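You operate a simulated robot arm through the tools that you are given. There is no shell and no other tool. Be economical: measure what you need, move in short steps, check, and stop when the job is done.

Carry out the task below with a simulated robot arm. There is one attempt and no reset: what you move stays moved.

TASK
Take the rag out of the drawer, wipe the flour off the steel top and lay it back.
Fine: the rag lies where it lay; the drawer ends shut.

Only the result counts: the job must be done as asked and must still hold three seconds after the hand-in. Knocking over, shifting, dropping, spilling or breaking anything else fails it.

THE ROBOT
A 7-joint arm with a two-finger parallel gripper, fixed in place. Base frame: the origin is at the foot of the arm, x ahead of it, y to its left, z up. Units: mm, rad, N and s.
With the tool pointing down near the work surface it reaches from about 260 to 680 mm from the base axis. Its first joint turns from -1.152 to 1.152 rad. Payload 1.57 kg.
Tool frame: the origin (TCP) lies between the finger pads and is the grasp point; the fingertips stand 30 mm ahead of it; z points along the fingers, y is the line along which they close. Largest opening 110 mm; finger width 24, thickness 12; the body of the gripper, 48 by 112 mm, starts 78 mm behind the TCP.
Orientation is told as [roll, pitch, yaw] about the base's x, y, z axes, in that order, counted from this pose: with the fingers straight down and closing along the base's y, the tool's x points along the base's -x, its y along +y and its z along -z.

THE INTERFACE
- The arm moves only by the tool send_rows. Its argument "plan" is a list of rows, each a list of 7 numbers: the shift along the tool's x, y, z in units of 50 mm (1.0 is 50 mm), then the turn, a rotation vector about the tool's x, y, z in units of 8 degrees (1.0 is 8 degrees), then the gripper command, from -1 (shut) to 1 (fully open), values between in proportion. In form: [[x, y, z, rx, ry, rz, gripper], ...]. A call has 1 to 12 rows; each row shifts and turns the commanded pose from where the row before left it, along the tool's axes as they then stand. A call with a number of a shift or a turn outside -1 to 1 is refused whole. A row lasts 0.2 s, in which the tool goes at most 50 mm and 0.15 rad; a call with a longer step from one row to the next is refused whole, and so is a gripper value outside its range. A pose out of reach is approached as far as the arm can. The call stops where the force on the tool passes 50 N (or 10 N more than at its start, if that is more) or the arm is blocked; 0.2 s more then pass. The fingers move at their own pace (about 108 mm/s each) and stop on an object; they squeeze with about 37 N. The grip force told is the motor's: it shows also when the fingers shut on nothing. Time passes only in rows, and 0.2 s behind the last, so rows that do not move let the fingers close. It gives the time, the measured TCP pose, the force on the tool (base axes), the opening and the grip force at its end, in the units of the frame above (readings bear some noise), with the torque about the TCP (base axes, N m) and any sound that the robot's microphone picked up.
- Cameras (640 x 400 px; columns grow to the right, rows downward): "scene" is fixed at [172, -400.9, 1411.9]; the picture's right is [0.63, -0.78, 0.00], its down [-0.54, -0.44, -0.72] and it looks along [0.56, 0.45, -0.70] (base axes); focal length 311 px, centre (320, 200). "wrist" rides on the gripper at [70, 16, -141] in the tool frame; the picture's right is [-0.23, 0.97, 0.00], its down [-0.86, -0.20, -0.48] and it looks along [-0.47, -0.11, 0.88] (tool axes); focal length 222 px, centre (320, 200). There is no depth. A picture from a camera that has moved, and an enlarged one, comes with that camera's place and axes in the base frame and with its lens. The place of the scene camera against the robot may be out by one fixed shift of up to 25 mm in any direction.
- snapshot(camera): a new picture of that camera. It takes no simulated time.
- inspect(camera, box): a new picture of the part [left, top, right, bottom] of that camera's present view, enlarged. It takes no simulated time.
- close_job(): hands the job in; it is judged then, once.

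Go step by step. Nothing tells you positions but the pictures and the camera data: compare them with the known pose of the tool, close in by small moves and look again before you grip or let go. The budget is 120 turns and 68 pictures, counting those below and the enlarged ones. Unless the task says otherwise, let go and move clear before handing in, and close with one line.

The tools are called after "Request:" by a JSON object that holds its "op" and its "data". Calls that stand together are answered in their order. send_rows: Moves the arm, as the interface text tells. Its arguments: {"type":"object","properties":{"plan":{"type":"array"}},"required":["plan"]} The other tools are called the same way: snapshot (camera) takes a picture; inspect (camera, box) takes an enlarged picture of a part of a camera's view; close_job () hands the job in.

At the start:

```text
clock: 0.0
position: [345.3, -117.5, 1181.9]
tcp_rot: [0.0, 0.001, -0.001]
contact_force: [0.1, -0.6, -0.9]
moment: [0.0, -0.01, -0.01]
grip_width: 109.9
grasp_force: 0.1
```

scene: 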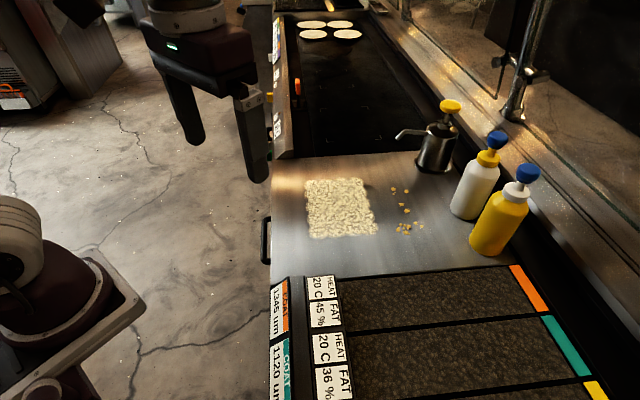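
wrist: 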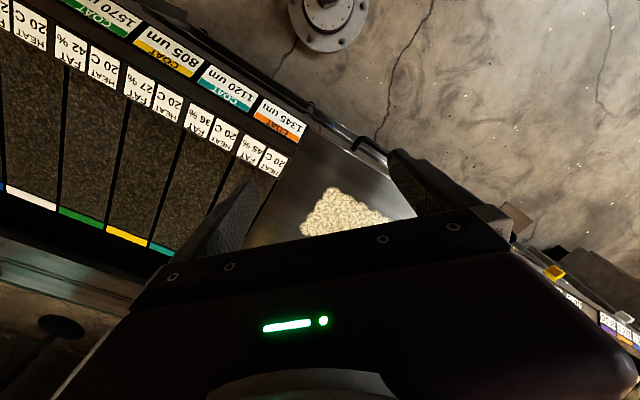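

I see a steel top with flour ahead of the arm, and a drawer handle on its front edge. I'll enlarge both views to locate the drawer and the items before moving.

Request:
{"op": "inspect", "data": {"camera": "scene", "box": [240, 130, 440, 290]}}

Request:
{"op": "inspect", "data": {"camera": "wrist", "box": [240, 100, 440, 240]}}

```text
2.50 times, centred on (340, 210) of scene
camera zoom: at [172.0, -400.9, 1411.9], right [0.63, -0.78, 0.0], down [-0.54, -0.44, -0.72], along [0.56, 0.45, -0.7], focal length 777 px, centre (270, 175)
```

zoom: 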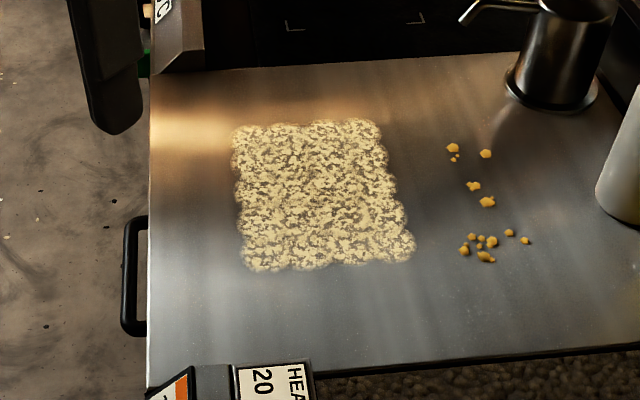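

```text
2.86 times, centred on (340, 170) of wrist
camera zoom: at [275.3, -100.7, 1322.4], right [0.23, 0.97, 0.0], down [0.86, -0.2, 0.48], along [0.47, -0.11, -0.88], focal length 635 px, centre (263, 286)
```

zoom: 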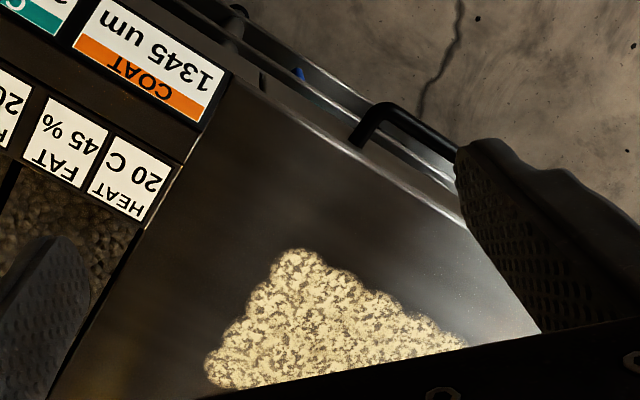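

The steel top is at about z = 888, and the counter is turned about 44° from the base frame. The handle bar's centre is near (445, -10). I'll turn the tool to line up with the drawer and move above the handle to look.

Request:
{"op": "send_rows", "data": {"plan": [[0, 0, 0, 0, 0, -0.92, 1], [0, 0, 0, 0, 0, -0.92, 1], [0, 0, 0, 0, 0, -0.92, 1], [0, 0, 0, 0, 0, -0.92, 1], [0, 0, 0, 0, 0, -0.92, 1], [0, 0, 0, 0, 0, -0.92, 1], [-0.7, 0.14, 0.6, 0, 0, 0, 1], [-0.7, 0.14, 0.6, 0, 0, 0, 1], [-0.7, 0.14, 0.6, 0, 0, 0, 1], [-0.7, 0.14, 0.6, 0, 0, 0, 1], [0, 0, 0, 0, 0, 0, 1]]}}

Request:
{"op": "snapshot", "data": {"camera": "wrist"}}

```text
clock: 2.4
position: [427.2, -1.3, 1061.5]
tcp_rot: [0.0, 0.0, 0.771]
contact_force: [0.3, 0.8, -1.0]
moment: [0.02, -0.02, 0.0]
grip_width: 110.2
grasp_force: 0.1
```

```text
63 pictures are left
camera wrist: at [365.6, -36.9, 1202.9], right [-0.51, 0.86, 0.0], down [0.75, 0.45, 0.48], along [0.41, 0.25, -0.88], focal length 222 px, centre (320, 200)
```

wrist: 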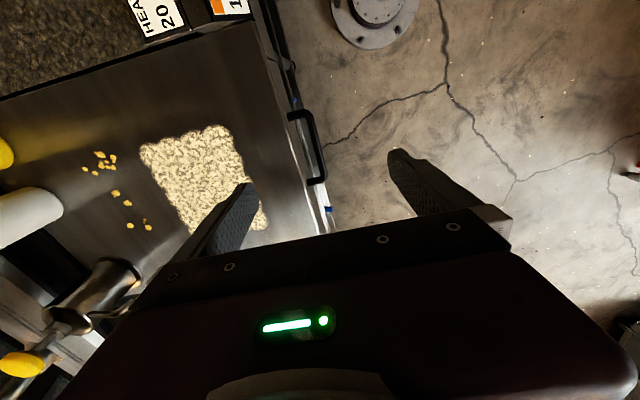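

The handle is in view now. I'll zoom in to measure it.

Request:
{"op": "inspect", "data": {"camera": "wrist", "box": [230, 80, 370, 240]}}

Request:
{"op": "inspect", "data": {"camera": "scene", "box": [220, 170, 340, 290]}}

```text
2.50 times, centred on (300, 160) of wrist
camera zoom: at [365.6, -36.9, 1202.9], right [-0.51, 0.86, 0.0], down [0.75, 0.45, 0.48], along [0.41, 0.25, -0.88], focal length 555 px, centre (370, 300)
```

zoom: 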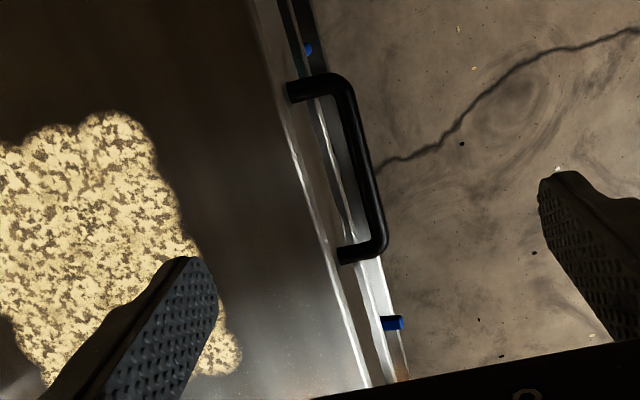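

```text
3.33 times, centred on (280, 230) of scene
camera zoom: at [172.0, -400.9, 1411.9], right [0.63, -0.78, 0.0], down [-0.54, -0.44, -0.72], along [0.56, 0.45, -0.7], focal length 1035 px, centre (453, 100)
```

zoom: 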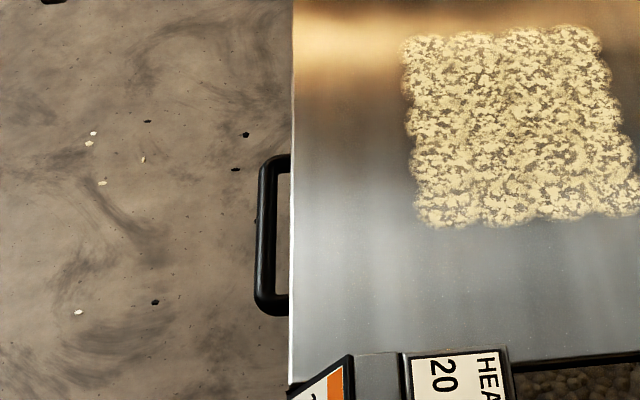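

The bar runs from about (424, -26) to (508, 56) at z ≈ 800, and stands about 30 mm clear of the drawer front. I'll part-close the fingers, come down near it and tilt the tool slightly away from the counter.

Request:
{"op": "send_rows", "data": {"plan": [[-0.2, 0.06, 0.7, 0, 0, 0, -0.27], [-0.2, 0.06, 0.7, 0, 0, 0, -0.27], [-0.2, 0.06, 0.7, 0, 0, 0, -0.27], [-0.2, 0.06, 0.7, 0, 0, 0, -0.27], [0, 0, 0, 1, 0, 0, -0.27], [0, 0, 0, 1, 0, 0, -0.27], [0, 0, 0, 0, 0, 0, -0.27]]}}

Request:
{"op": "snapshot", "data": {"camera": "wrist"}}

Request:
{"op": "inspect", "data": {"camera": "scene", "box": [200, 150, 340, 290]}}

```text
clock: 4.0
position: [446.6, 35.9, 920.1]
tcp_rot: [-0.282, 0.0, 0.77]
contact_force: [0.5, -0.1, 0.4]
moment: [0.01, 0.01, 0.0]
grip_width: 40.1
grasp_force: 0.0
```

```text
60 pictures are left
camera wrist: at [358.3, 26.2, 1052.0], right [-0.49, 0.83, -0.27], down [0.66, 0.55, 0.52], along [0.58, 0.07, -0.81], focal length 222 px, centre (320, 200)
```

wrist: 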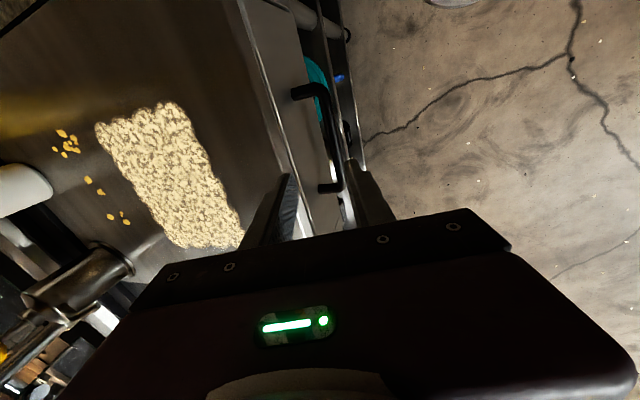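

```text
2.86 times, centred on (270, 220) of scene
camera zoom: at [172.0, -400.9, 1411.9], right [0.63, -0.78, 0.0], down [-0.54, -0.44, -0.72], along [0.56, 0.45, -0.7], focal length 888 px, centre (463, 143)
```

zoom: 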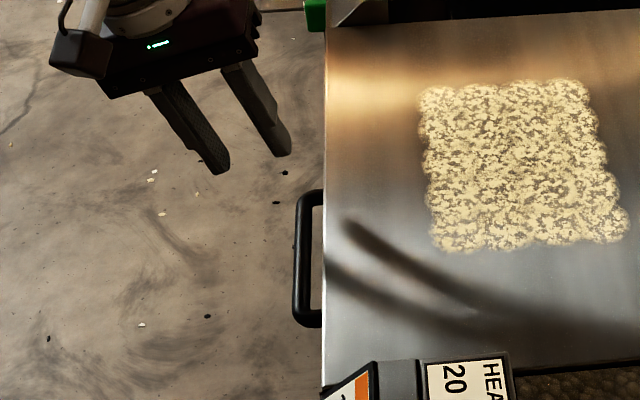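

Request:
{"op": "inspect", "data": {"camera": "wrist", "box": [240, 40, 400, 240]}}

```text
2.00 times, centred on (320, 140) of wrist
camera zoom: at [358.3, 26.2, 1052.0], right [-0.49, 0.83, -0.27], down [0.66, 0.55, 0.52], along [0.58, 0.07, -0.81], focal length 444 px, centre (320, 320)
```

zoom: 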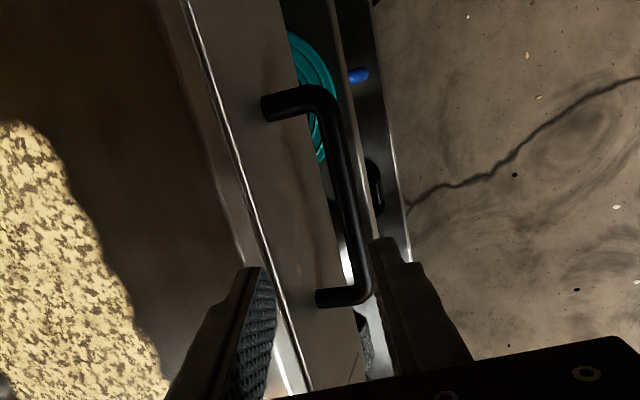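

The drawer face is in view, with the bar near its lower part, and my refined height for it is 775–800. I'll shift outward a little and close in along the fingers, then look again.

Request:
{"op": "send_rows", "data": {"plan": [[0, 0.28, 0.4, 0, 0, 0, -0.27], [0, 0, 0.6, 0, 0, 0, -0.27], [0, 0, 0.6, 0, 0, 0, -0.27], [0, 0, 0, 0, 0, 0, -0.27]]}}

Request:
{"op": "inspect", "data": {"camera": "wrist", "box": [240, 40, 400, 240]}}

Request:
{"op": "inspect", "data": {"camera": "scene", "box": [200, 150, 340, 290]}}

```text
clock: 5.0
position: [451.6, 31.1, 840.7]
tcp_rot: [-0.279, 0.0, 0.771]
contact_force: [0.4, 0.5, -0.1]
moment: [0.03, 0.0, 0.01]
grip_width: 40.0
grasp_force: 0.1
```

```text
2.00 times, centred on (320, 140) of wrist
camera zoom: at [363.4, 21.7, 971.1], right [-0.49, 0.83, -0.27], down [0.66, 0.55, 0.52], along [0.58, 0.08, -0.81], focal length 444 px, centre (320, 320)
```

zoom: 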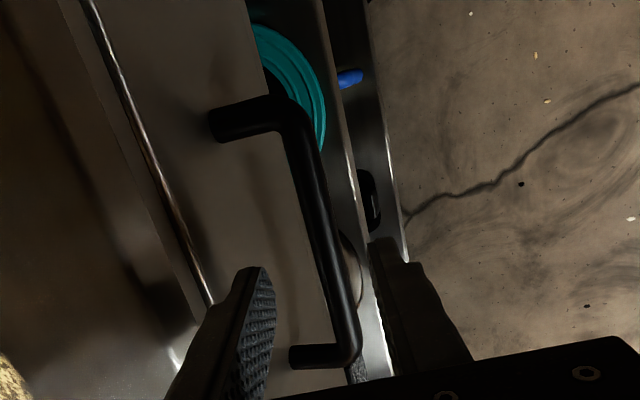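

```text
2.86 times, centred on (270, 220) of scene
camera zoom: at [172.0, -400.9, 1411.9], right [0.63, -0.78, 0.0], down [-0.54, -0.44, -0.72], along [0.56, 0.45, -0.7], focal length 888 px, centre (463, 143)
```

zoom: 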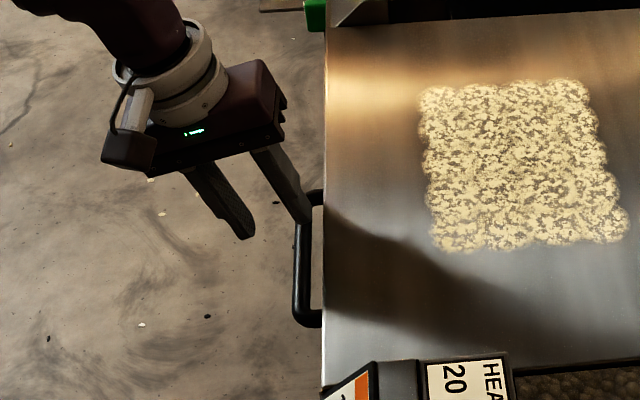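

The bar now reads at about z = 760, 84 mm ahead of the TCP. To keep the gripper body clear of the steel edge I'll tilt 8° more, shift outward, and advance part way.

Request:
{"op": "send_rows", "data": {"plan": [[0, 0, 0, 1, 0, 0, -0.27], [0, 0.42, 0, 0, 0, 0, -0.27], [0, 0, 0.4, 0, 0, 0, -0.27], [0, 0, 0.3, 0, 0, 0, -0.27], [0, 0, 0, 0, 0, 0, -0.27]]}}

Request:
{"op": "inspect", "data": {"camera": "wrist", "box": [240, 40, 400, 240]}}

Request:
{"op": "inspect", "data": {"camera": "scene", "box": [200, 150, 340, 290]}}

```text
clock: 6.2
position: [451.8, 34.9, 801.1]
tcp_rot: [-0.419, 0.001, 0.77]
contact_force: [0.2, 0.4, -0.3]
moment: [0.01, 0.0, -0.01]
grip_width: 39.9
grasp_force: 0.0
```

```text
2.00 times, centred on (320, 140) of wrist
camera zoom: at [350.4, 38.4, 922.3], right [-0.46, 0.8, -0.4], down [0.6, 0.6, 0.52], along [0.65, 0.0, -0.76], focal length 444 px, centre (320, 320)
```

zoom: 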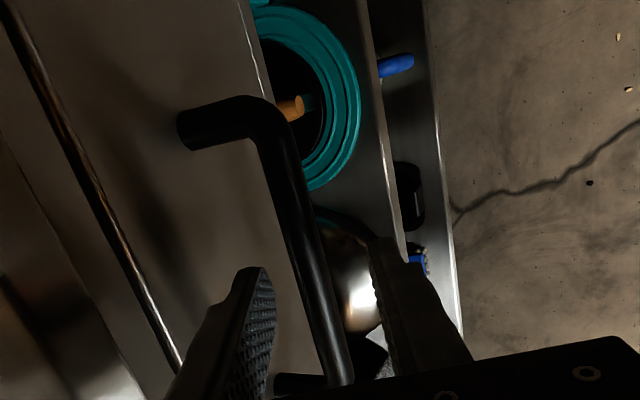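

```text
2.86 times, centred on (270, 220) of scene
camera zoom: at [172.0, -400.9, 1411.9], right [0.63, -0.78, 0.0], down [-0.54, -0.44, -0.72], along [0.56, 0.45, -0.7], focal length 888 px, centre (463, 143)
```

zoom: 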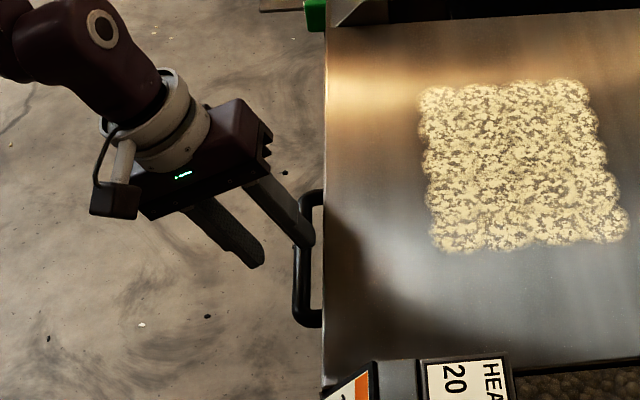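

The bar runs between the fingers about 48 mm ahead of the TCP, and there is room behind it. I'll advance 30 mm with a small outward shift and then close.

Request:
{"op": "send_rows", "data": {"plan": [[0, 0.08, 0.2, 0, 0, 0, -0.27], [0, 0, 0.2, 0, 0, 0, -0.27], [0, 0, 0.2, 0, 0, 0, -0.27], [0, 0, 0, 0, 0, 0, -0.27]]}}

Request:
{"op": "inspect", "data": {"camera": "wrist", "box": [240, 40, 400, 240]}}

Request:
{"op": "inspect", "data": {"camera": "scene", "box": [200, 150, 340, 290]}}

```text
clock: 7.2
position: [456.1, 28.4, 770.7]
tcp_rot: [-0.419, 0.001, 0.771]
contact_force: [0.6, -0.5, -0.4]
moment: [0.01, 0.0, 0.0]
grip_width: 40.2
grasp_force: 0.0
```

```text
2.00 times, centred on (320, 140) of wrist
camera zoom: at [354.4, 31.8, 893.1], right [-0.46, 0.8, -0.4], down [0.61, 0.6, 0.52], along [0.65, 0.0, -0.76], focal length 444 px, centre (320, 320)
```

zoom: 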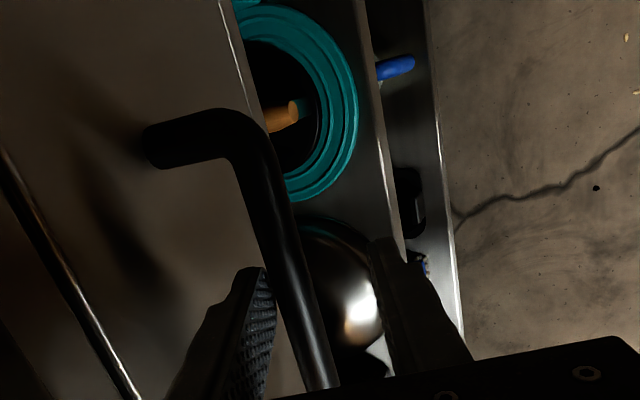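

```text
2.86 times, centred on (270, 220) of scene
camera zoom: at [172.0, -400.9, 1411.9], right [0.63, -0.78, 0.0], down [-0.54, -0.44, -0.72], along [0.56, 0.45, -0.7], focal length 888 px, centre (463, 143)
```

zoom: 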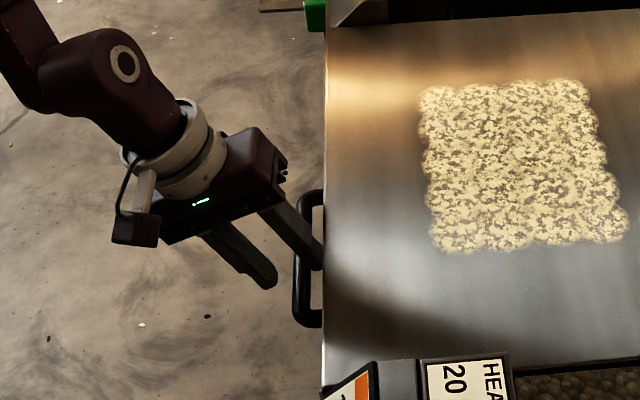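

The bar lies between the fingers, so I'll close on it.

Request:
{"op": "send_rows", "data": {"plan": [[0, 0, 0.06, 0, 0, 0, -1], [0, 0, 0, 0, 0, 0, -1], [0, 0, 0, 0, 0, 0, -1]]}}

Request:
{"op": "inspect", "data": {"camera": "wrist", "box": [240, 40, 400, 240]}}

```text
clock: 8.0
position: [456.0, 26.9, 768.1]
tcp_rot: [-0.42, 0.001, 0.769]
contact_force: [-0.4, 0.5, 25.1]
moment: [-0.41, 0.18, 0.3]
grip_width: 15.8
grasp_force: 31.6
```

```text
2.00 times, centred on (320, 140) of wrist
camera zoom: at [355.3, 30.9, 891.0], right [-0.46, 0.8, -0.4], down [0.6, 0.6, 0.52], along [0.65, 0.0, -0.76], focal length 444 px, centre (320, 320)
```

zoom: 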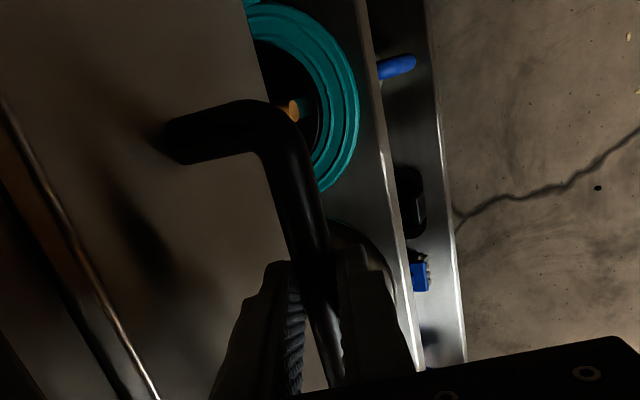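

I have the bar, with the fingers stopped at 15.8 mm. I'll pull the drawer straight out toward the robot side in small steps.

Request:
{"op": "send_rows", "data": {"plan": [[0, 0.07, -0.11, 0, 0, 0, -1], [0, 0.22, -0.098, 0, 0, 0, -1], [0, 0.365, -0.163, 0, 0, 0, -1], [0, 0.365, -0.163, 0, 0, 0, -1], [0, 0, 0, 0, 0, 0, -1]]}}

Request:
{"op": "snapshot", "data": {"camera": "scene"}}

```text
clock: 9.2
position: [415.6, 68.0, 773.0]
tcp_rot: [-0.418, 0.001, 0.77]
contact_force: [-2.1, -4.2, -12.7]
moment: [-0.36, 0.45, 0.19]
grip_width: 15.9
grasp_force: 31.5
```

```text
50 pictures are left
```

scene: 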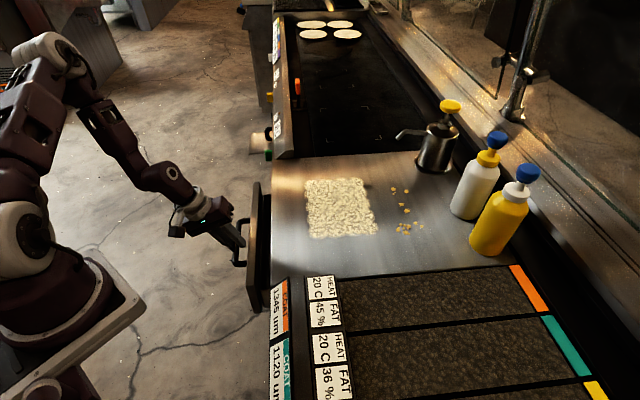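

The drawer slides open and is out about 57 mm. I'll keep pulling.

Request:
{"op": "send_rows", "data": {"plan": [[0, 0.38, -0.135, 0, 0, 0, -1], [0, 0.365, -0.163, 0, 0, 0, -1], [0, 0.365, -0.163, 0, 0, 0, -1], [0, 0.365, -0.163, 0, 0, 0, -1], [0, 0.365, -0.163, 0, 0, 0, -1], [0, 0.365, -0.163, 0, 0, 0, -1], [0, 0, 0, 0, 0, 0, -1]]}}

Request:
{"op": "snapshot", "data": {"camera": "scene"}}

```text
clock: 10.8
position: [331.2, 153.4, 771.4]
tcp_rot: [-0.418, 0.001, 0.771]
contact_force: [-17.6, -17.0, 16.0]
moment: [-0.56, 0.3, 0.07]
grip_width: 15.7
grasp_force: 31.2
```

```text
49 pictures are left
```

scene: 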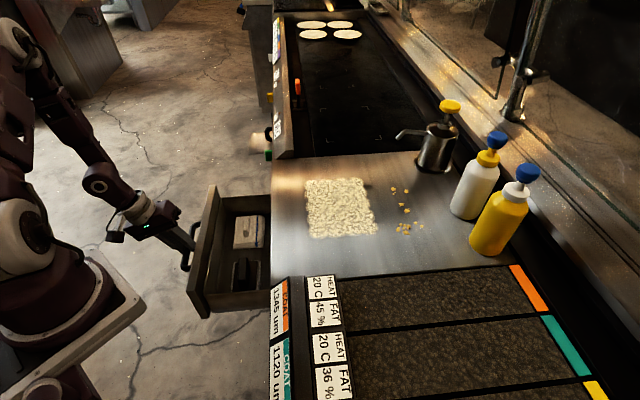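

The drawer is well open and I can see things inside. I'll look closer before pulling more.

Request:
{"op": "inspect", "data": {"camera": "scene", "box": [170, 170, 290, 330]}}

Request:
{"op": "snapshot", "data": {"camera": "wrist"}}

```text
2.50 times, centred on (230, 250) of scene
camera zoom: at [171.4, -401.3, 1411.8], right [0.63, -0.78, 0.0], down [-0.54, -0.44, -0.72], along [0.56, 0.45, -0.7], focal length 777 px, centre (545, 75)
```

zoom: 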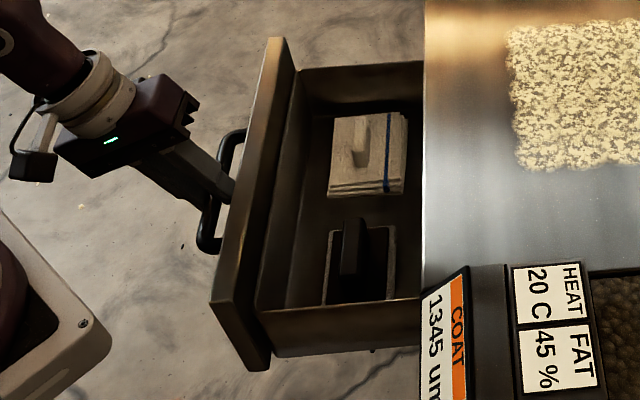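

```text
47 pictures are left
camera wrist: at [229.9, 158.0, 893.8], right [-0.46, 0.8, -0.4], down [0.61, 0.61, 0.52], along [0.65, 0.0, -0.76], focal length 222 px, centre (320, 200)
```

wrist: 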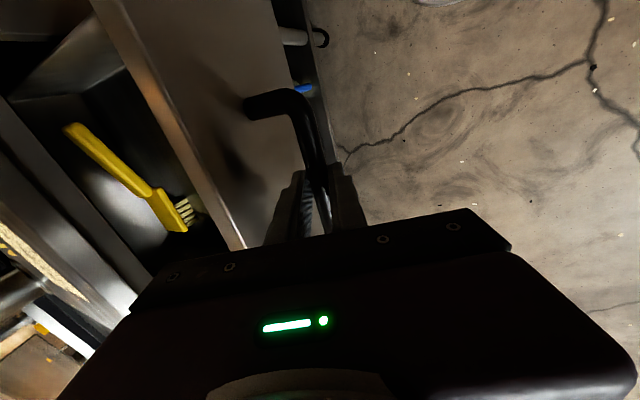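

Inside are a folded pale rag with a raised ridge, a black block with a handle, and a brush at the back. I'll open about 30 mm more for clearance under the counter edge.

Request:
{"op": "send_rows", "data": {"plan": [[0.02, 0.26, -0.14, 0, 0, 0, -1], [0, 0.274, -0.122, 0, 0, 0, -1], [0, 0, 0, 0, 0, 0, -1]]}}

```text
clock: 11.6
position: [311.9, 174.1, 771.4]
tcp_rot: [-0.418, 0.003, 0.769]
contact_force: [-14.1, -16.1, -6.2]
moment: [-0.51, 0.46, 0.12]
grip_width: 15.6
grasp_force: 30.9
```

The drawer is open enough. I'll let go and back off along the fingers, then raise the tool upright and look into the drawer.

Request:
{"op": "send_rows", "data": {"plan": [[0, 0, 0, 0, 0, 0, -0.27], [0, 0, 0, 0, 0, 0, -0.27], [0, 0, -0.5, 0, 0, 0, -0.27], [0, 0, -0.7, 0, 0, 0, -0.27], [0, 0, -0.8, 0, 0, 0, -0.27], [0, 0, -0.8, 0, 0, 0, -0.27], [0, 0, -0.8, -1, 0, 0, -0.27], [0, 0, -0.3, -1, 0, 0, -0.27], [0, 0, -0.3, -1, 0, 0, -0.27], [0, 0, 0, 0, 0, 0, -0.27]]}}

Request:
{"op": "snapshot", "data": {"camera": "wrist"}}

Request:
{"op": "inspect", "data": {"camera": "scene", "box": [170, 170, 290, 330]}}

```text
clock: 13.8
position: [254.2, 232.8, 966.1]
tcp_rot: [0.002, 0.0, 0.771]
contact_force: [0.0, 0.3, 0.6]
moment: [0.02, 0.02, -0.01]
grip_width: 40.3
grasp_force: 0.1
```

```text
46 pictures are left
camera wrist: at [192.4, 195.4, 1106.9], right [-0.52, 0.86, 0.0], down [0.75, 0.45, 0.48], along [0.41, 0.25, -0.88], focal length 222 px, centre (320, 200)
```

wrist: 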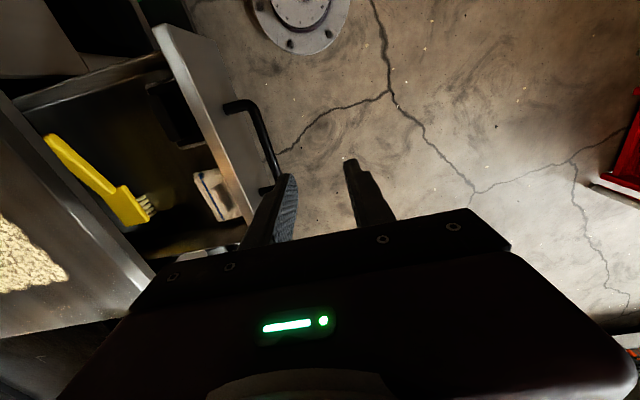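

```text
2.50 times, centred on (230, 250) of scene
camera zoom: at [171.9, -400.9, 1411.9], right [0.63, -0.78, 0.0], down [-0.54, -0.44, -0.72], along [0.56, 0.45, -0.7], focal length 777 px, centre (545, 75)
```

zoom: 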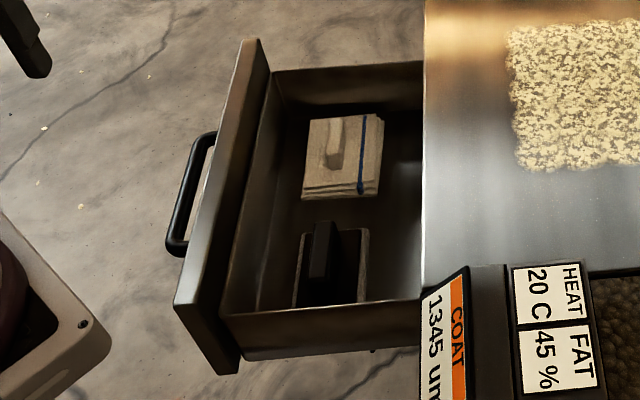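

The rag is near (458, 125) in base coordinates, and the drawer has clearly come out about 200 mm. I'll move above it for a close look.

Request:
{"op": "send_rows", "data": {"plan": [[-0.2, -0.75, 0, 0, 0, 0, -0.27], [-0.2, -0.75, 0, 0, 0, 0, -0.27], [-0.2, -0.75, 0, 0, 0, 0, -0.27], [-0.1, -0.75, 0.2, 0, 0, 0, -0.27], [-0.1, -0.75, 0.2, 0, 0, 0, -0.27], [-0.1, -0.65, 0.2, 0, 0, 0, -0.27], [0, 0, 0, 0, 0, 0, -0.27]]}}

Request:
{"op": "snapshot", "data": {"camera": "wrist"}}

```text
clock: 15.4
position: [442.7, 107.5, 934.8]
tcp_rot: [-0.001, -0.001, 0.769]
contact_force: [0.5, -0.8, -0.1]
moment: [0.01, 0.01, 0.0]
grip_width: 40.1
grasp_force: 0.1
```

```text
44 pictures are left
camera wrist: at [380.5, 70.1, 1076.5], right [-0.52, 0.86, 0.0], down [0.75, 0.45, 0.48], along [0.41, 0.25, -0.88], focal length 222 px, centre (320, 200)
```

wrist: 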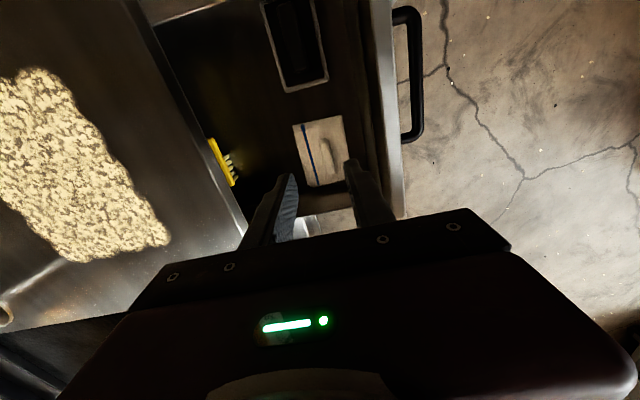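

Request:
{"op": "inspect", "data": {"camera": "wrist", "box": [260, 90, 400, 230]}}

```text
2.86 times, centred on (330, 160) of wrist
camera zoom: at [380.5, 70.1, 1076.5], right [-0.52, 0.86, 0.0], down [0.75, 0.45, 0.48], along [0.41, 0.25, -0.88], focal length 635 px, centre (291, 314)
```

zoom: 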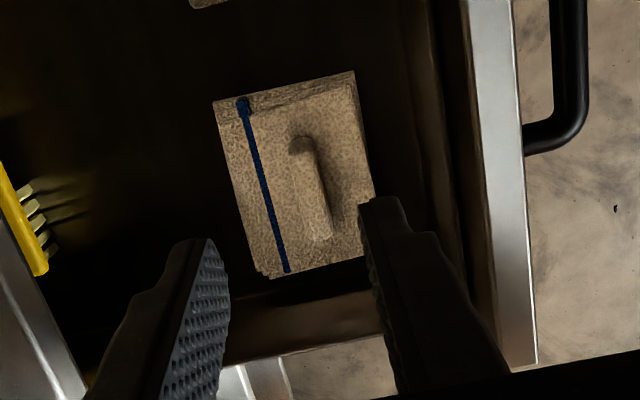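

The rag is folded flat with a pinched ridge standing along the drawer's width, and the fingers already close across it. I'll move over the ridge and come down part way.

Request:
{"op": "send_rows", "data": {"plan": [[-0.33, 0.08, 0.5, 0, 0, 0, -0.27], [-0.33, 0, 0.5, 0, 0, 0, -0.27], [0, 0, 0.5, 0, 0, 0, -0.27], [0, 0, 0.5, 0, 0, 0, -0.27], [0, 0, 0, 0, 0, 0, -0.27]]}}

Request:
{"op": "inspect", "data": {"camera": "wrist", "box": [240, 60, 400, 220]}}

Request:
{"op": "inspect", "data": {"camera": "scene", "box": [190, 130, 310, 290]}}

```text
clock: 16.6
position: [464.5, 131.8, 835.4]
tcp_rot: [0.0, 0.0, 0.771]
contact_force: [0.4, 0.4, -0.6]
moment: [0.0, 0.02, -0.01]
grip_width: 40.3
grasp_force: 0.1
```

```text
2.50 times, centred on (320, 140) of wrist
camera zoom: at [403.0, 94.6, 975.7], right [-0.52, 0.86, 0.0], down [0.75, 0.45, 0.48], along [0.41, 0.25, -0.88], focal length 555 px, centre (320, 350)
```

zoom: 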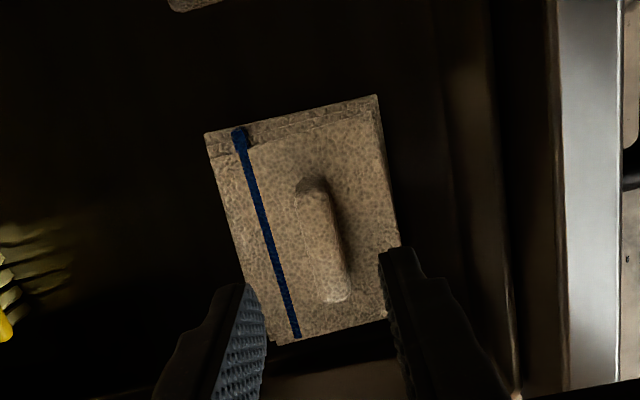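

```text
2.50 times, centred on (250, 210) of scene
camera zoom: at [172.0, -400.9, 1411.9], right [0.63, -0.78, 0.0], down [-0.54, -0.44, -0.72], along [0.56, 0.45, -0.7], focal length 777 px, centre (495, 175)
```

zoom: 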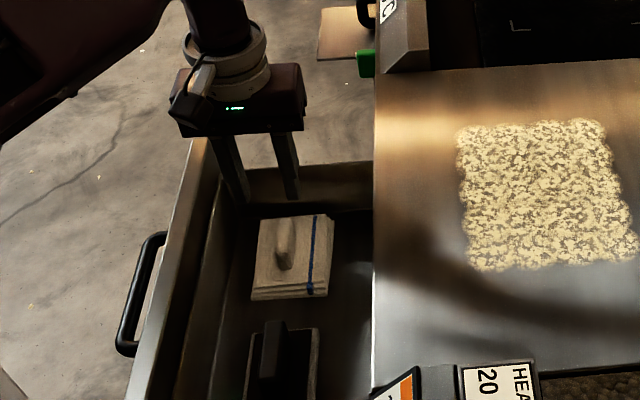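

The ridge top is around z = 739. I'll come down 50 mm more with a small correction and look again.

Request:
{"op": "send_rows", "data": {"plan": [[-0.1, 0.03, 0.5, 0, 0, 0, -0.27], [0, 0, 0.5, 0, 0, 0, -0.27], [0, 0, 0, 0, 0, 0, -0.27]]}}

Request:
{"op": "inspect", "data": {"camera": "wrist", "box": [240, 60, 400, 220]}}

Request:
{"op": "inspect", "data": {"camera": "scene", "box": [210, 160, 290, 260]}}

```text
clock: 17.4
position: [464.6, 136.3, 784.9]
tcp_rot: [0.001, 0.001, 0.771]
contact_force: [-0.3, 0.0, 0.5]
moment: [-0.02, -0.01, 0.0]
grip_width: 39.9
grasp_force: 0.1
```

```text
2.50 times, centred on (320, 140) of wrist
camera zoom: at [402.8, 99.7, 926.0], right [-0.51, 0.86, 0.0], down [0.75, 0.45, 0.48], along [0.41, 0.25, -0.88], focal length 555 px, centre (320, 350)
```

zoom: 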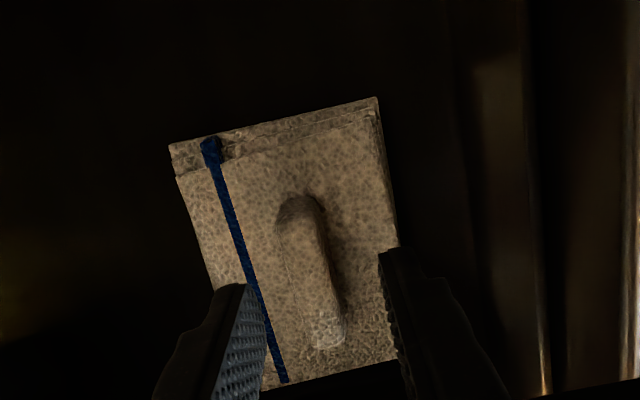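

```text
4.00 times, centred on (250, 210) of scene
camera zoom: at [172.0, -400.9, 1411.9], right [0.63, -0.78, 0.0], down [-0.54, -0.44, -0.72], along [0.56, 0.45, -0.7], focal length 1242 px, centre (600, 160)
```

zoom: 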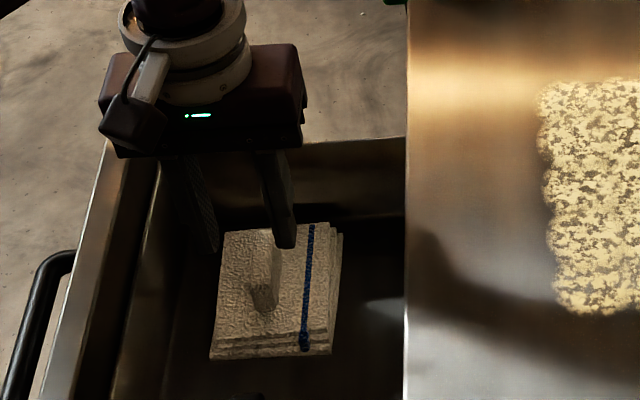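

The ridge is centred between the fingers to within about 4 mm. I'll correct that and come down 35 mm.

Request:
{"op": "send_rows", "data": {"plan": [[-0.05, -0.07, 0.35, 0, 0, 0, -0.27], [0, 0, 0.35, 0, 0, 0, -0.27], [0, 0, 0, 0, 0, 0, -0.27]]}}

Request:
{"op": "inspect", "data": {"camera": "wrist", "box": [240, 80, 400, 240]}}

Request:
{"op": "inspect", "data": {"camera": "scene", "box": [210, 160, 290, 260]}}

```text
clock: 18.2
position: [469.2, 136.2, 750.6]
tcp_rot: [0.0, 0.0, 0.771]
contact_force: [-0.6, 0.1, 0.2]
moment: [0.01, 0.0, -0.01]
grip_width: 40.2
grasp_force: 0.1
```

```text
2.50 times, centred on (320, 160) of wrist
camera zoom: at [406.9, 99.1, 892.2], right [-0.52, 0.86, 0.0], down [0.75, 0.45, 0.48], along [0.41, 0.25, -0.88], focal length 555 px, centre (320, 300)
```

zoom: 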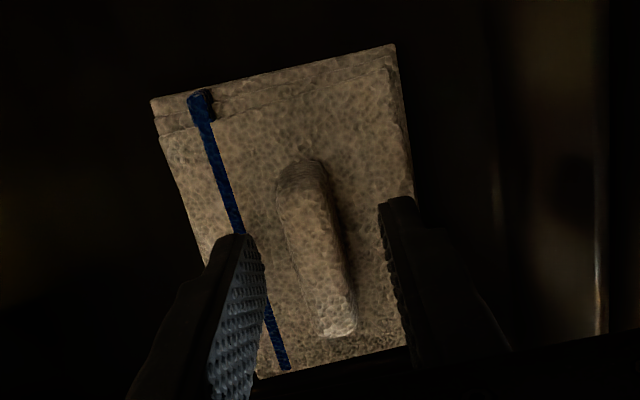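

```text
4.00 times, centred on (250, 210) of scene
camera zoom: at [172.0, -400.9, 1411.9], right [0.63, -0.78, 0.0], down [-0.54, -0.44, -0.72], along [0.56, 0.45, -0.7], focal length 1242 px, centre (600, 160)
```

zoom: 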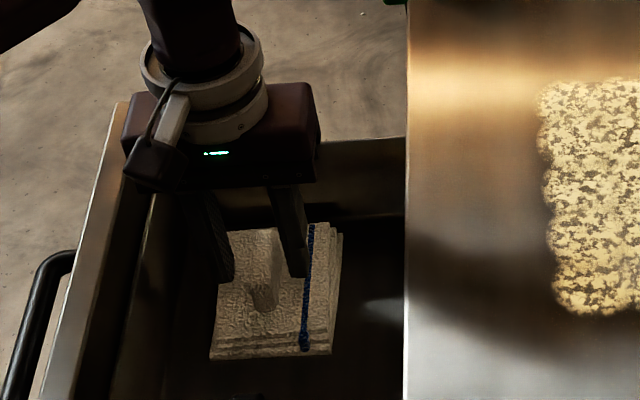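

The fingertips look to be about level with the ridge. I'll go down 6 mm more and close gently, then read the width.

Request:
{"op": "send_rows", "data": {"plan": [[0, 0, 0.12, 0, 0, 0, -0.27], [0, 0, 0, 0, 0, 0, -1], [0, 0, 0, 0, 0, 0, -1], [0, 0, 0, 0, 0, 0, -1]]}}

Request:
{"op": "inspect", "data": {"camera": "wrist", "box": [240, 80, 400, 240]}}

```text
clock: 19.2
position: [470.2, 136.9, 745.2]
tcp_rot: [0.0, 0.002, 0.771]
contact_force: [0.6, -0.8, 3.9]
moment: [-0.02, 0.04, -0.04]
grip_width: 14.7
grasp_force: 30.9
```

```text
2.50 times, centred on (320, 160) of wrist
camera zoom: at [406.7, 99.4, 886.3], right [-0.52, 0.86, 0.0], down [0.75, 0.45, 0.48], along [0.41, 0.25, -0.88], focal length 555 px, centre (320, 300)
```

zoom: 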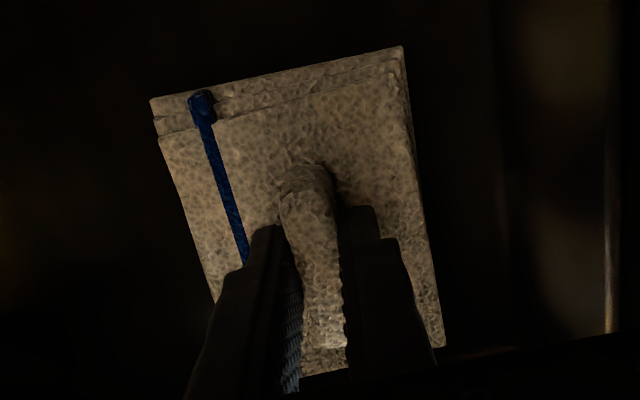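

I've gripped the ridge at 14.7 mm, with the return pose at (470, 137, 745). I'll lift it straight up slowly.

Request:
{"op": "send_rows", "data": {"plan": [[0, 0, -0.2, 0, 0, 0, -1], [0, 0, -0.4, 0, 0, 0, -1], [0, 0, -0.5, 0, 0, 0, -1], [0, 0, -0.6, 0, 0, 0, -1], [0, 0, -0.7, 0, 0, 0, -1], [0, 0, -0.7, 0, 0, 0, -1], [0, 0, -0.7, 0, 0, 0, -1], [0, 0, -0.6, 0, 0, 0, -1], [0, 0, 0, 0, 0, 0, -1]]}}

Request:
{"op": "snapshot", "data": {"camera": "wrist"}}

Request:
{"op": "snapshot", "data": {"camera": "scene"}}

```text
clock: 21.2
position: [468.9, 134.7, 965.2]
tcp_rot: [0.001, 0.0, 0.769]
contact_force: [-0.4, 0.2, -0.5]
moment: [0.01, 0.0, 0.01]
grip_width: 14.9
grasp_force: 30.5
```

```text
35 pictures are left
camera wrist: at [406.4, 98.5, 1106.5], right [-0.51, 0.86, 0.0], down [0.75, 0.45, 0.48], along [0.41, 0.25, -0.88], focal length 222 px, centre (320, 200)
```

wrist: 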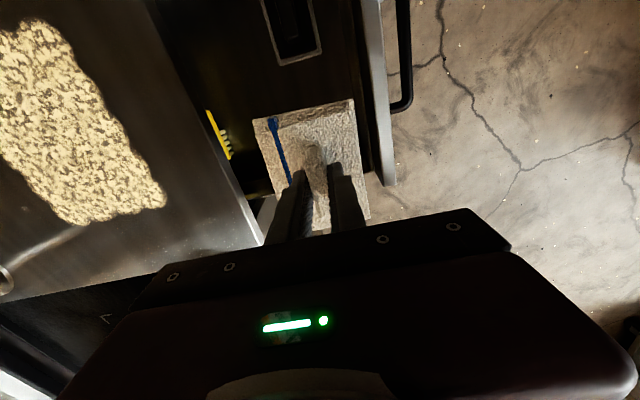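

```text
34 pictures are left
```

scene: 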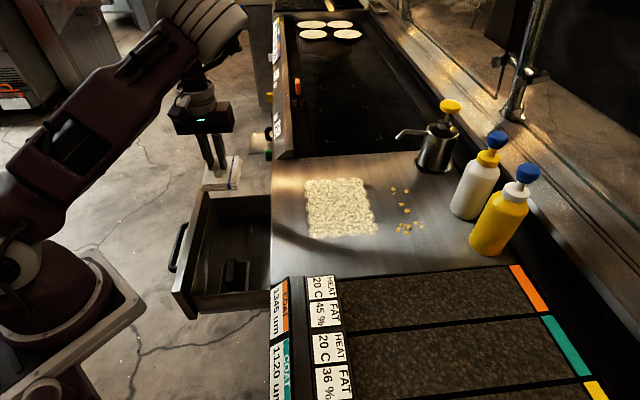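

The rag is held flat, about 107 × 75 mm. The flour spans roughly u 255–443 mm along the counter and v 428–580 mm in depth. I'll carry the rag over the near strip at its far end and check the scene view.

Request:
{"op": "send_rows", "data": {"plan": [[0, -0.74, 0, 0, 0, 0, -1], [0, -0.74, 0, 0, 0, 0, -1], [0, -0.74, 0, 0, 0, 0, -1], [0, -0.74, 0, 0, 0, 0, -1], [0, -0.74, 0, 0, 0, 0, -1], [0, -0.74, 0, 0, 0, 0, -1], [0, 0, 0.5, 0, 0, 0, -1], [0, 0, 0, 0, 0, 0, -1]]}}

Request:
{"op": "inspect", "data": {"camera": "scene", "box": [240, 110, 440, 290]}}

Request:
{"op": "snapshot", "data": {"camera": "wrist"}}

```text
clock: 23.0
position: [544.7, 55.0, 940.6]
tcp_rot: [0.0, 0.001, 0.77]
contact_force: [0.3, -0.7, -1.4]
moment: [-0.04, 0.02, 0.01]
grip_width: 14.7
grasp_force: 31.0
out of reach, approached as far as the arm can: row 4, 5, 6
```

```text
2.22 times, centred on (340, 200) of scene
camera zoom: at [172.0, -400.9, 1411.9], right [0.63, -0.78, 0.0], down [-0.54, -0.44, -0.72], along [0.56, 0.45, -0.7], focal length 690 px, centre (276, 200)
```

zoom: 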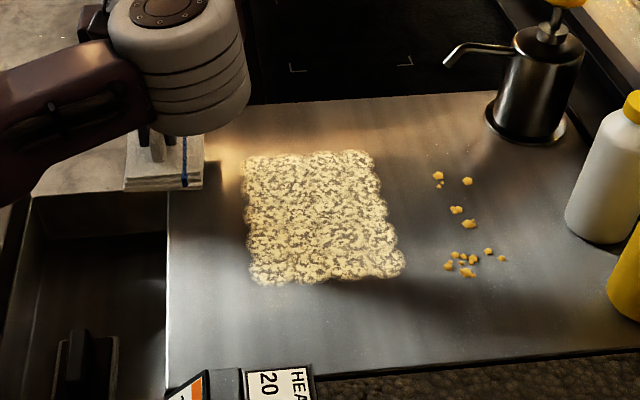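

```text
32 pictures are left
camera wrist: at [482.9, 18.8, 1082.0], right [-0.52, 0.86, 0.0], down [0.75, 0.45, 0.48], along [0.41, 0.25, -0.88], focal length 222 px, centre (320, 200)
```

wrist: 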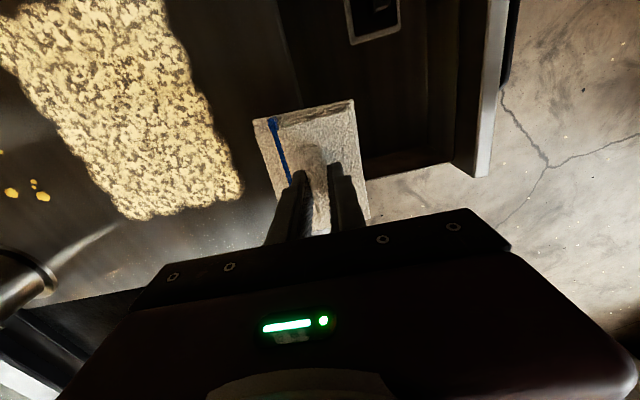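

The arm stopped short, at r ≈ 547. I'll test whether it can go further at this lower height.

Request:
{"op": "send_rows", "data": {"plan": [[0, -0.4, 0, 0, 0, 0, -1], [0, -0.4, 0, 0, 0, 0, -1], [0, 0, 0, 0, 0, 0, -1]]}}

```text
clock: 23.8
position: [544.9, 54.5, 941.5]
tcp_rot: [-0.001, 0.001, 0.769]
contact_force: [0.1, -0.3, 0.2]
moment: [0.0, -0.04, 0.0]
grip_width: 14.9
grasp_force: 30.7
out of reach, approached as far as the arm can: row 1, 2
```

It is still stuck there, so this may be an arm-posture limit. I'll back along the counter toward -u, then try reaching in depth.

Request:
{"op": "send_rows", "data": {"plan": [[0.5, 0, 0, 0, 0, 0, -1], [0.9, 0, 0, 0, 0, 0, -1], [0.9, 0, 0, 0, 0, 0, -1], [0.4, 0, 0, 0, 0, 0, -1], [0, -0.5, 0, 0, 0, 0, -1], [0, -0.5, 0, 0, 0, 0, -1], [0, 0, 0, 0, 0, 0, -1]]}}

Request:
{"op": "snapshot", "data": {"camera": "scene"}}

```text
clock: 25.4
position: [463.2, -54.2, 942.1]
tcp_rot: [0.001, 0.0, 0.768]
contact_force: [-0.1, 0.1, 0.2]
moment: [0.01, 0.05, -0.05]
grip_width: 14.8
grasp_force: 30.7
out of reach, approached as far as the arm can: row 6
```

```text
31 pictures are left
```

scene: 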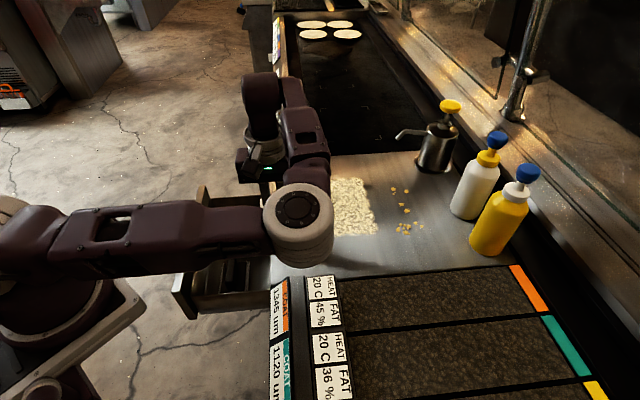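

The elbow has swung out to the side, so the tool's yaw is probably limiting the reach. I'll turn the tool back toward yaw 0 while backing off slightly, then check.

Request:
{"op": "send_rows", "data": {"plan": [[0, 0.4, -0.3, 0, 0, 0, -1], [0, 0, 0, 0, 0, 0.92, -1], [0, 0, 0, 0, 0, 0.92, -1], [0, 0, 0, 0, 0, 0.92, -1], [0, 0, 0, 0, 0, 0.92, -1], [0, 0, 0, 0, 0, 0.92, -1], [0, 0, 0, 0, 0, 0.92, -1], [-0.5, 0, 0, 0, 0, 0, -1], [-0.5, 0, 0, 0, 0, 0, -1], [0, 0, 0, 0, 0, 0, -1]]}}

Request:
{"op": "snapshot", "data": {"camera": "scene"}}

```text
clock: 27.6
position: [499.8, -42.5, 955.5]
tcp_rot: [-0.001, 0.002, -0.001]
contact_force: [0.1, 0.5, -0.7]
moment: [0.01, -0.02, 0.02]
grip_width: 14.7
grasp_force: 30.7
```

```text
30 pictures are left
```

scene: 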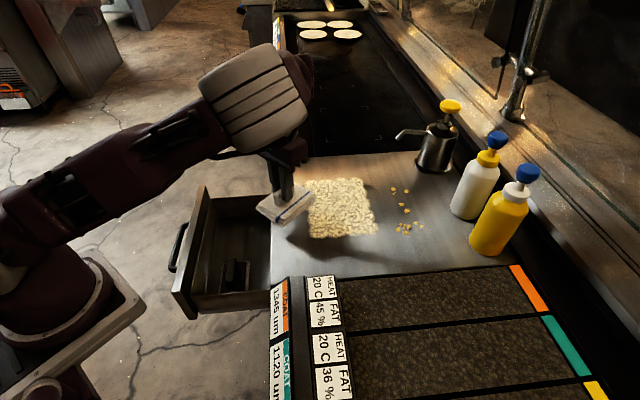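

The arm is in a comfortable posture now at yaw 0. I'll go over the near corner of the flour and come down carefully until the rag touches.

Request:
{"op": "send_rows", "data": {"plan": [[-0.18, -0.9, 0, 0, 0, 0, -1], [-0.18, -0.87, 0, 0, 0, 0, -1], [0, 0, 0.3, 0, 0, 0, -1], [0, 0, 0.2, 0, 0, 0, -1], [0, 0, 0, 0, 0, 0, -1]]}}

Request:
{"op": "inspect", "data": {"camera": "scene", "box": [240, 130, 440, 290]}}

```text
clock: 28.8
position: [520.3, -130.0, 930.5]
tcp_rot: [0.001, 0.0, 0.0]
contact_force: [-0.2, 0.1, -1.1]
moment: [0.0, -0.01, 0.01]
grip_width: 14.7
grasp_force: 30.8
```

```text
2.50 times, centred on (340, 210) of scene
camera zoom: at [172.0, -400.9, 1411.9], right [0.63, -0.78, 0.0], down [-0.54, -0.44, -0.72], along [0.56, 0.45, -0.7], focal length 777 px, centre (270, 175)
```

zoom: 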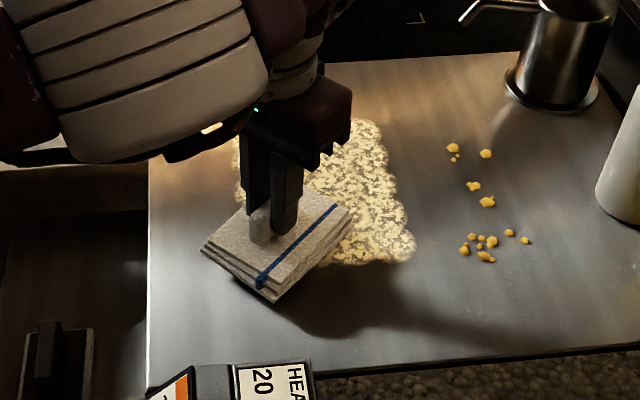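

The rag hovers over the near corner of the flour. I'll lower it in 4 mm steps and read the force.

Request:
{"op": "send_rows", "data": {"plan": [[0, 0, 0.08, 0, 0, 0, -1], [0, 0, 0.08, 0, 0, 0, -1], [0, 0, 0.08, 0, 0, 0, -1], [0, 0, 0, 0, 0, 0, -1]]}}

```text
clock: 29.8
position: [518.5, -129.8, 919.6]
tcp_rot: [0.001, 0.0, -0.001]
contact_force: [-0.1, -0.2, 0.1]
moment: [-0.03, -0.01, -0.03]
grip_width: 14.7
grasp_force: 30.8
```

Request:
{"op": "send_rows", "data": {"plan": [[0, 0, 0.08, 0, 0, 0, -1], [0, 0, 0.08, 0, 0, 0, -1], [0, 0, 0.06, 0, 0, 0, -1], [0, 0, 0, 0, 0, 0, -1]]}}

```text
clock: 30.8
position: [519.2, -131.6, 909.1]
tcp_rot: [-0.001, -0.006, 0.0]
contact_force: [4.6, -0.6, 48.5]
moment: [-0.06, -0.12, -0.06]
grip_width: 14.6
grasp_force: 30.5
```

The rag has touched the steel, with 48 N at z = 909. I'll ease up slightly.

Request:
{"op": "send_rows", "data": {"plan": [[0, 0, -0.03, 0, 0, 0, -1], [0, 0, 0, 0, 0, 0, -1]]}}

```text
clock: 31.4
position: [518.8, -131.3, 908.7]
tcp_rot: [-0.001, 0.0, 0.0]
contact_force: [10.6, 1.1, 20.9]
moment: [0.02, -0.93, 0.03]
grip_width: 14.9
grasp_force: 30.7
```

About 21 N is a good wiping pressure. First stroke, along the near edge of the flour.

Request:
{"op": "send_rows", "data": {"plan": [[-0.2, 0.194, 0, 0, 0, 0, -1], [-0.358, 0.348, 0, 0, 0, 0, -1], [-0.358, 0.348, 0, 0, 0, 0, -1], [-0.358, 0.348, 0, 0, 0, 0, -1], [-0.358, 0.348, 0, 0, 0, 0, -1], [-0.358, 0.348, 0, 0, 0, 0, -1], [0, 0, 0, 0, 0, 0, -1]]}}

Request:
{"op": "inspect", "data": {"camera": "scene", "box": [240, 130, 440, 290]}}

```text
clock: 33.0
position: [617.3, -32.2, 910.7]
tcp_rot: [0.0, 0.0, 0.001]
contact_force: [0.1, -0.6, -0.2]
moment: [0.0, -0.05, -0.01]
grip_width: 15.4
grasp_force: 30.6
```

```text
2.50 times, centred on (340, 210) of scene
camera zoom: at [172.0, -400.9, 1411.9], right [0.63, -0.78, 0.0], down [-0.54, -0.44, -0.72], along [0.56, 0.45, -0.7], focal length 777 px, centre (270, 175)
```

zoom: 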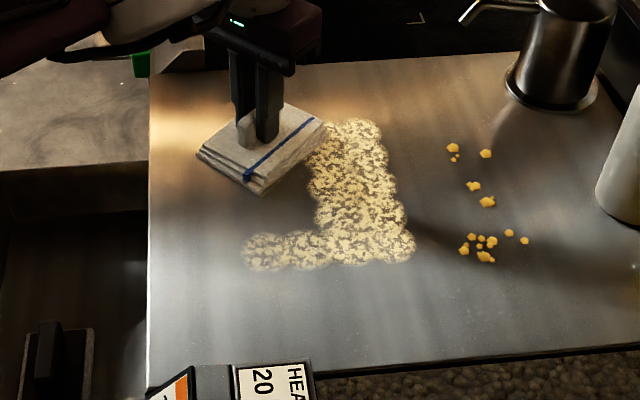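

Wiping works, though the pressure faded at the end of the stroke. I'll press down 3 mm, shift to the middle lane and stroke back.

Request:
{"op": "send_rows", "data": {"plan": [[-0.3, -0.13, 0.04, 0, 0, 0, -1], [-0.32, -0.13, 0.02, 0, 0, 0, -1], [-0.32, -0.13, 0, 0, 0, 0, -1], [0.358, -0.348, 0, 0, 0, 0, -1], [0.358, -0.348, 0, 0, 0, 0, -1], [0.358, -0.348, 0, 0, 0, 0, -1], [0.358, -0.348, 0, 0, 0, 0, -1], [0.358, -0.348, 0, 0, 0, 0, -1], [0.358, -0.348, 0, 0, 0, 0, -1], [0.358, -0.348, 0, 0, 0, 0, -1], [0, 0, 0, 0, 0, 0, -1]]}}

Request:
{"op": "inspect", "data": {"camera": "scene", "box": [240, 130, 440, 290]}}

```text
clock: 35.4
position: [539.2, -172.9, 908.1]
tcp_rot: [0.002, -0.003, 0.003]
contact_force: [11.8, 12.4, 42.2]
moment: [0.2, -0.39, 0.04]
grip_width: 14.9
grasp_force: 31.2
```

```text
2.50 times, centred on (340, 210) of scene
camera zoom: at [171.5, -400.4, 1412.1], right [0.63, -0.78, 0.0], down [-0.54, -0.44, -0.72], along [0.56, 0.45, -0.7], focal length 777 px, centre (270, 175)
```

zoom: 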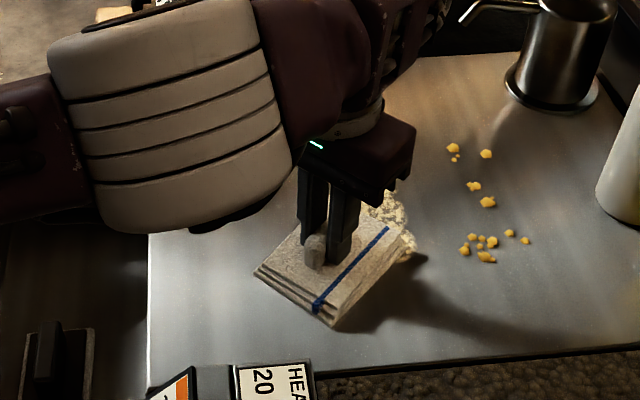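

Most of the flour is gone and only the far strip is left. I'll ease the pressure and take the far lane, keeping the rag's corner clear of the crumbs.

Request:
{"op": "send_rows", "data": {"plan": [[-0.29, -0.247, -0.02, 0, 0, 0, -1], [-0.29, -0.247, 0, 0, 0, 0, -1], [-0.358, 0.348, 0, 0, 0, 0, -1], [-0.358, 0.348, 0, 0, 0, 0, -1], [-0.358, 0.348, 0, 0, 0, 0, -1], [0, 0, 0, 0, 0, 0, -1]]}}

Request:
{"op": "inspect", "data": {"camera": "scene", "box": [240, 130, 440, 290]}}

```text
clock: 36.8
position: [617.4, -153.9, 907.9]
tcp_rot: [-0.001, -0.002, -0.007]
contact_force: [-0.9, -1.2, 0.7]
moment: [0.01, 0.1, 0.06]
grip_width: 14.7
grasp_force: 30.8
out of reach, approached as far as the arm can: row 5
```

```text
2.50 times, centred on (340, 210) of scene
camera zoom: at [171.9, -400.9, 1411.9], right [0.63, -0.78, 0.0], down [-0.54, -0.44, -0.72], along [0.56, 0.45, -0.7], focal length 777 px, centre (270, 175)
```

zoom: 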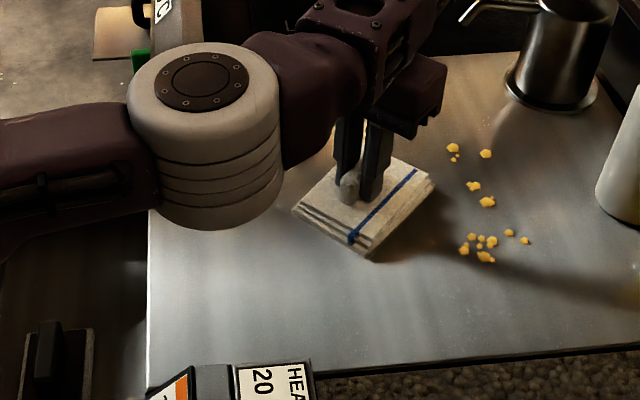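

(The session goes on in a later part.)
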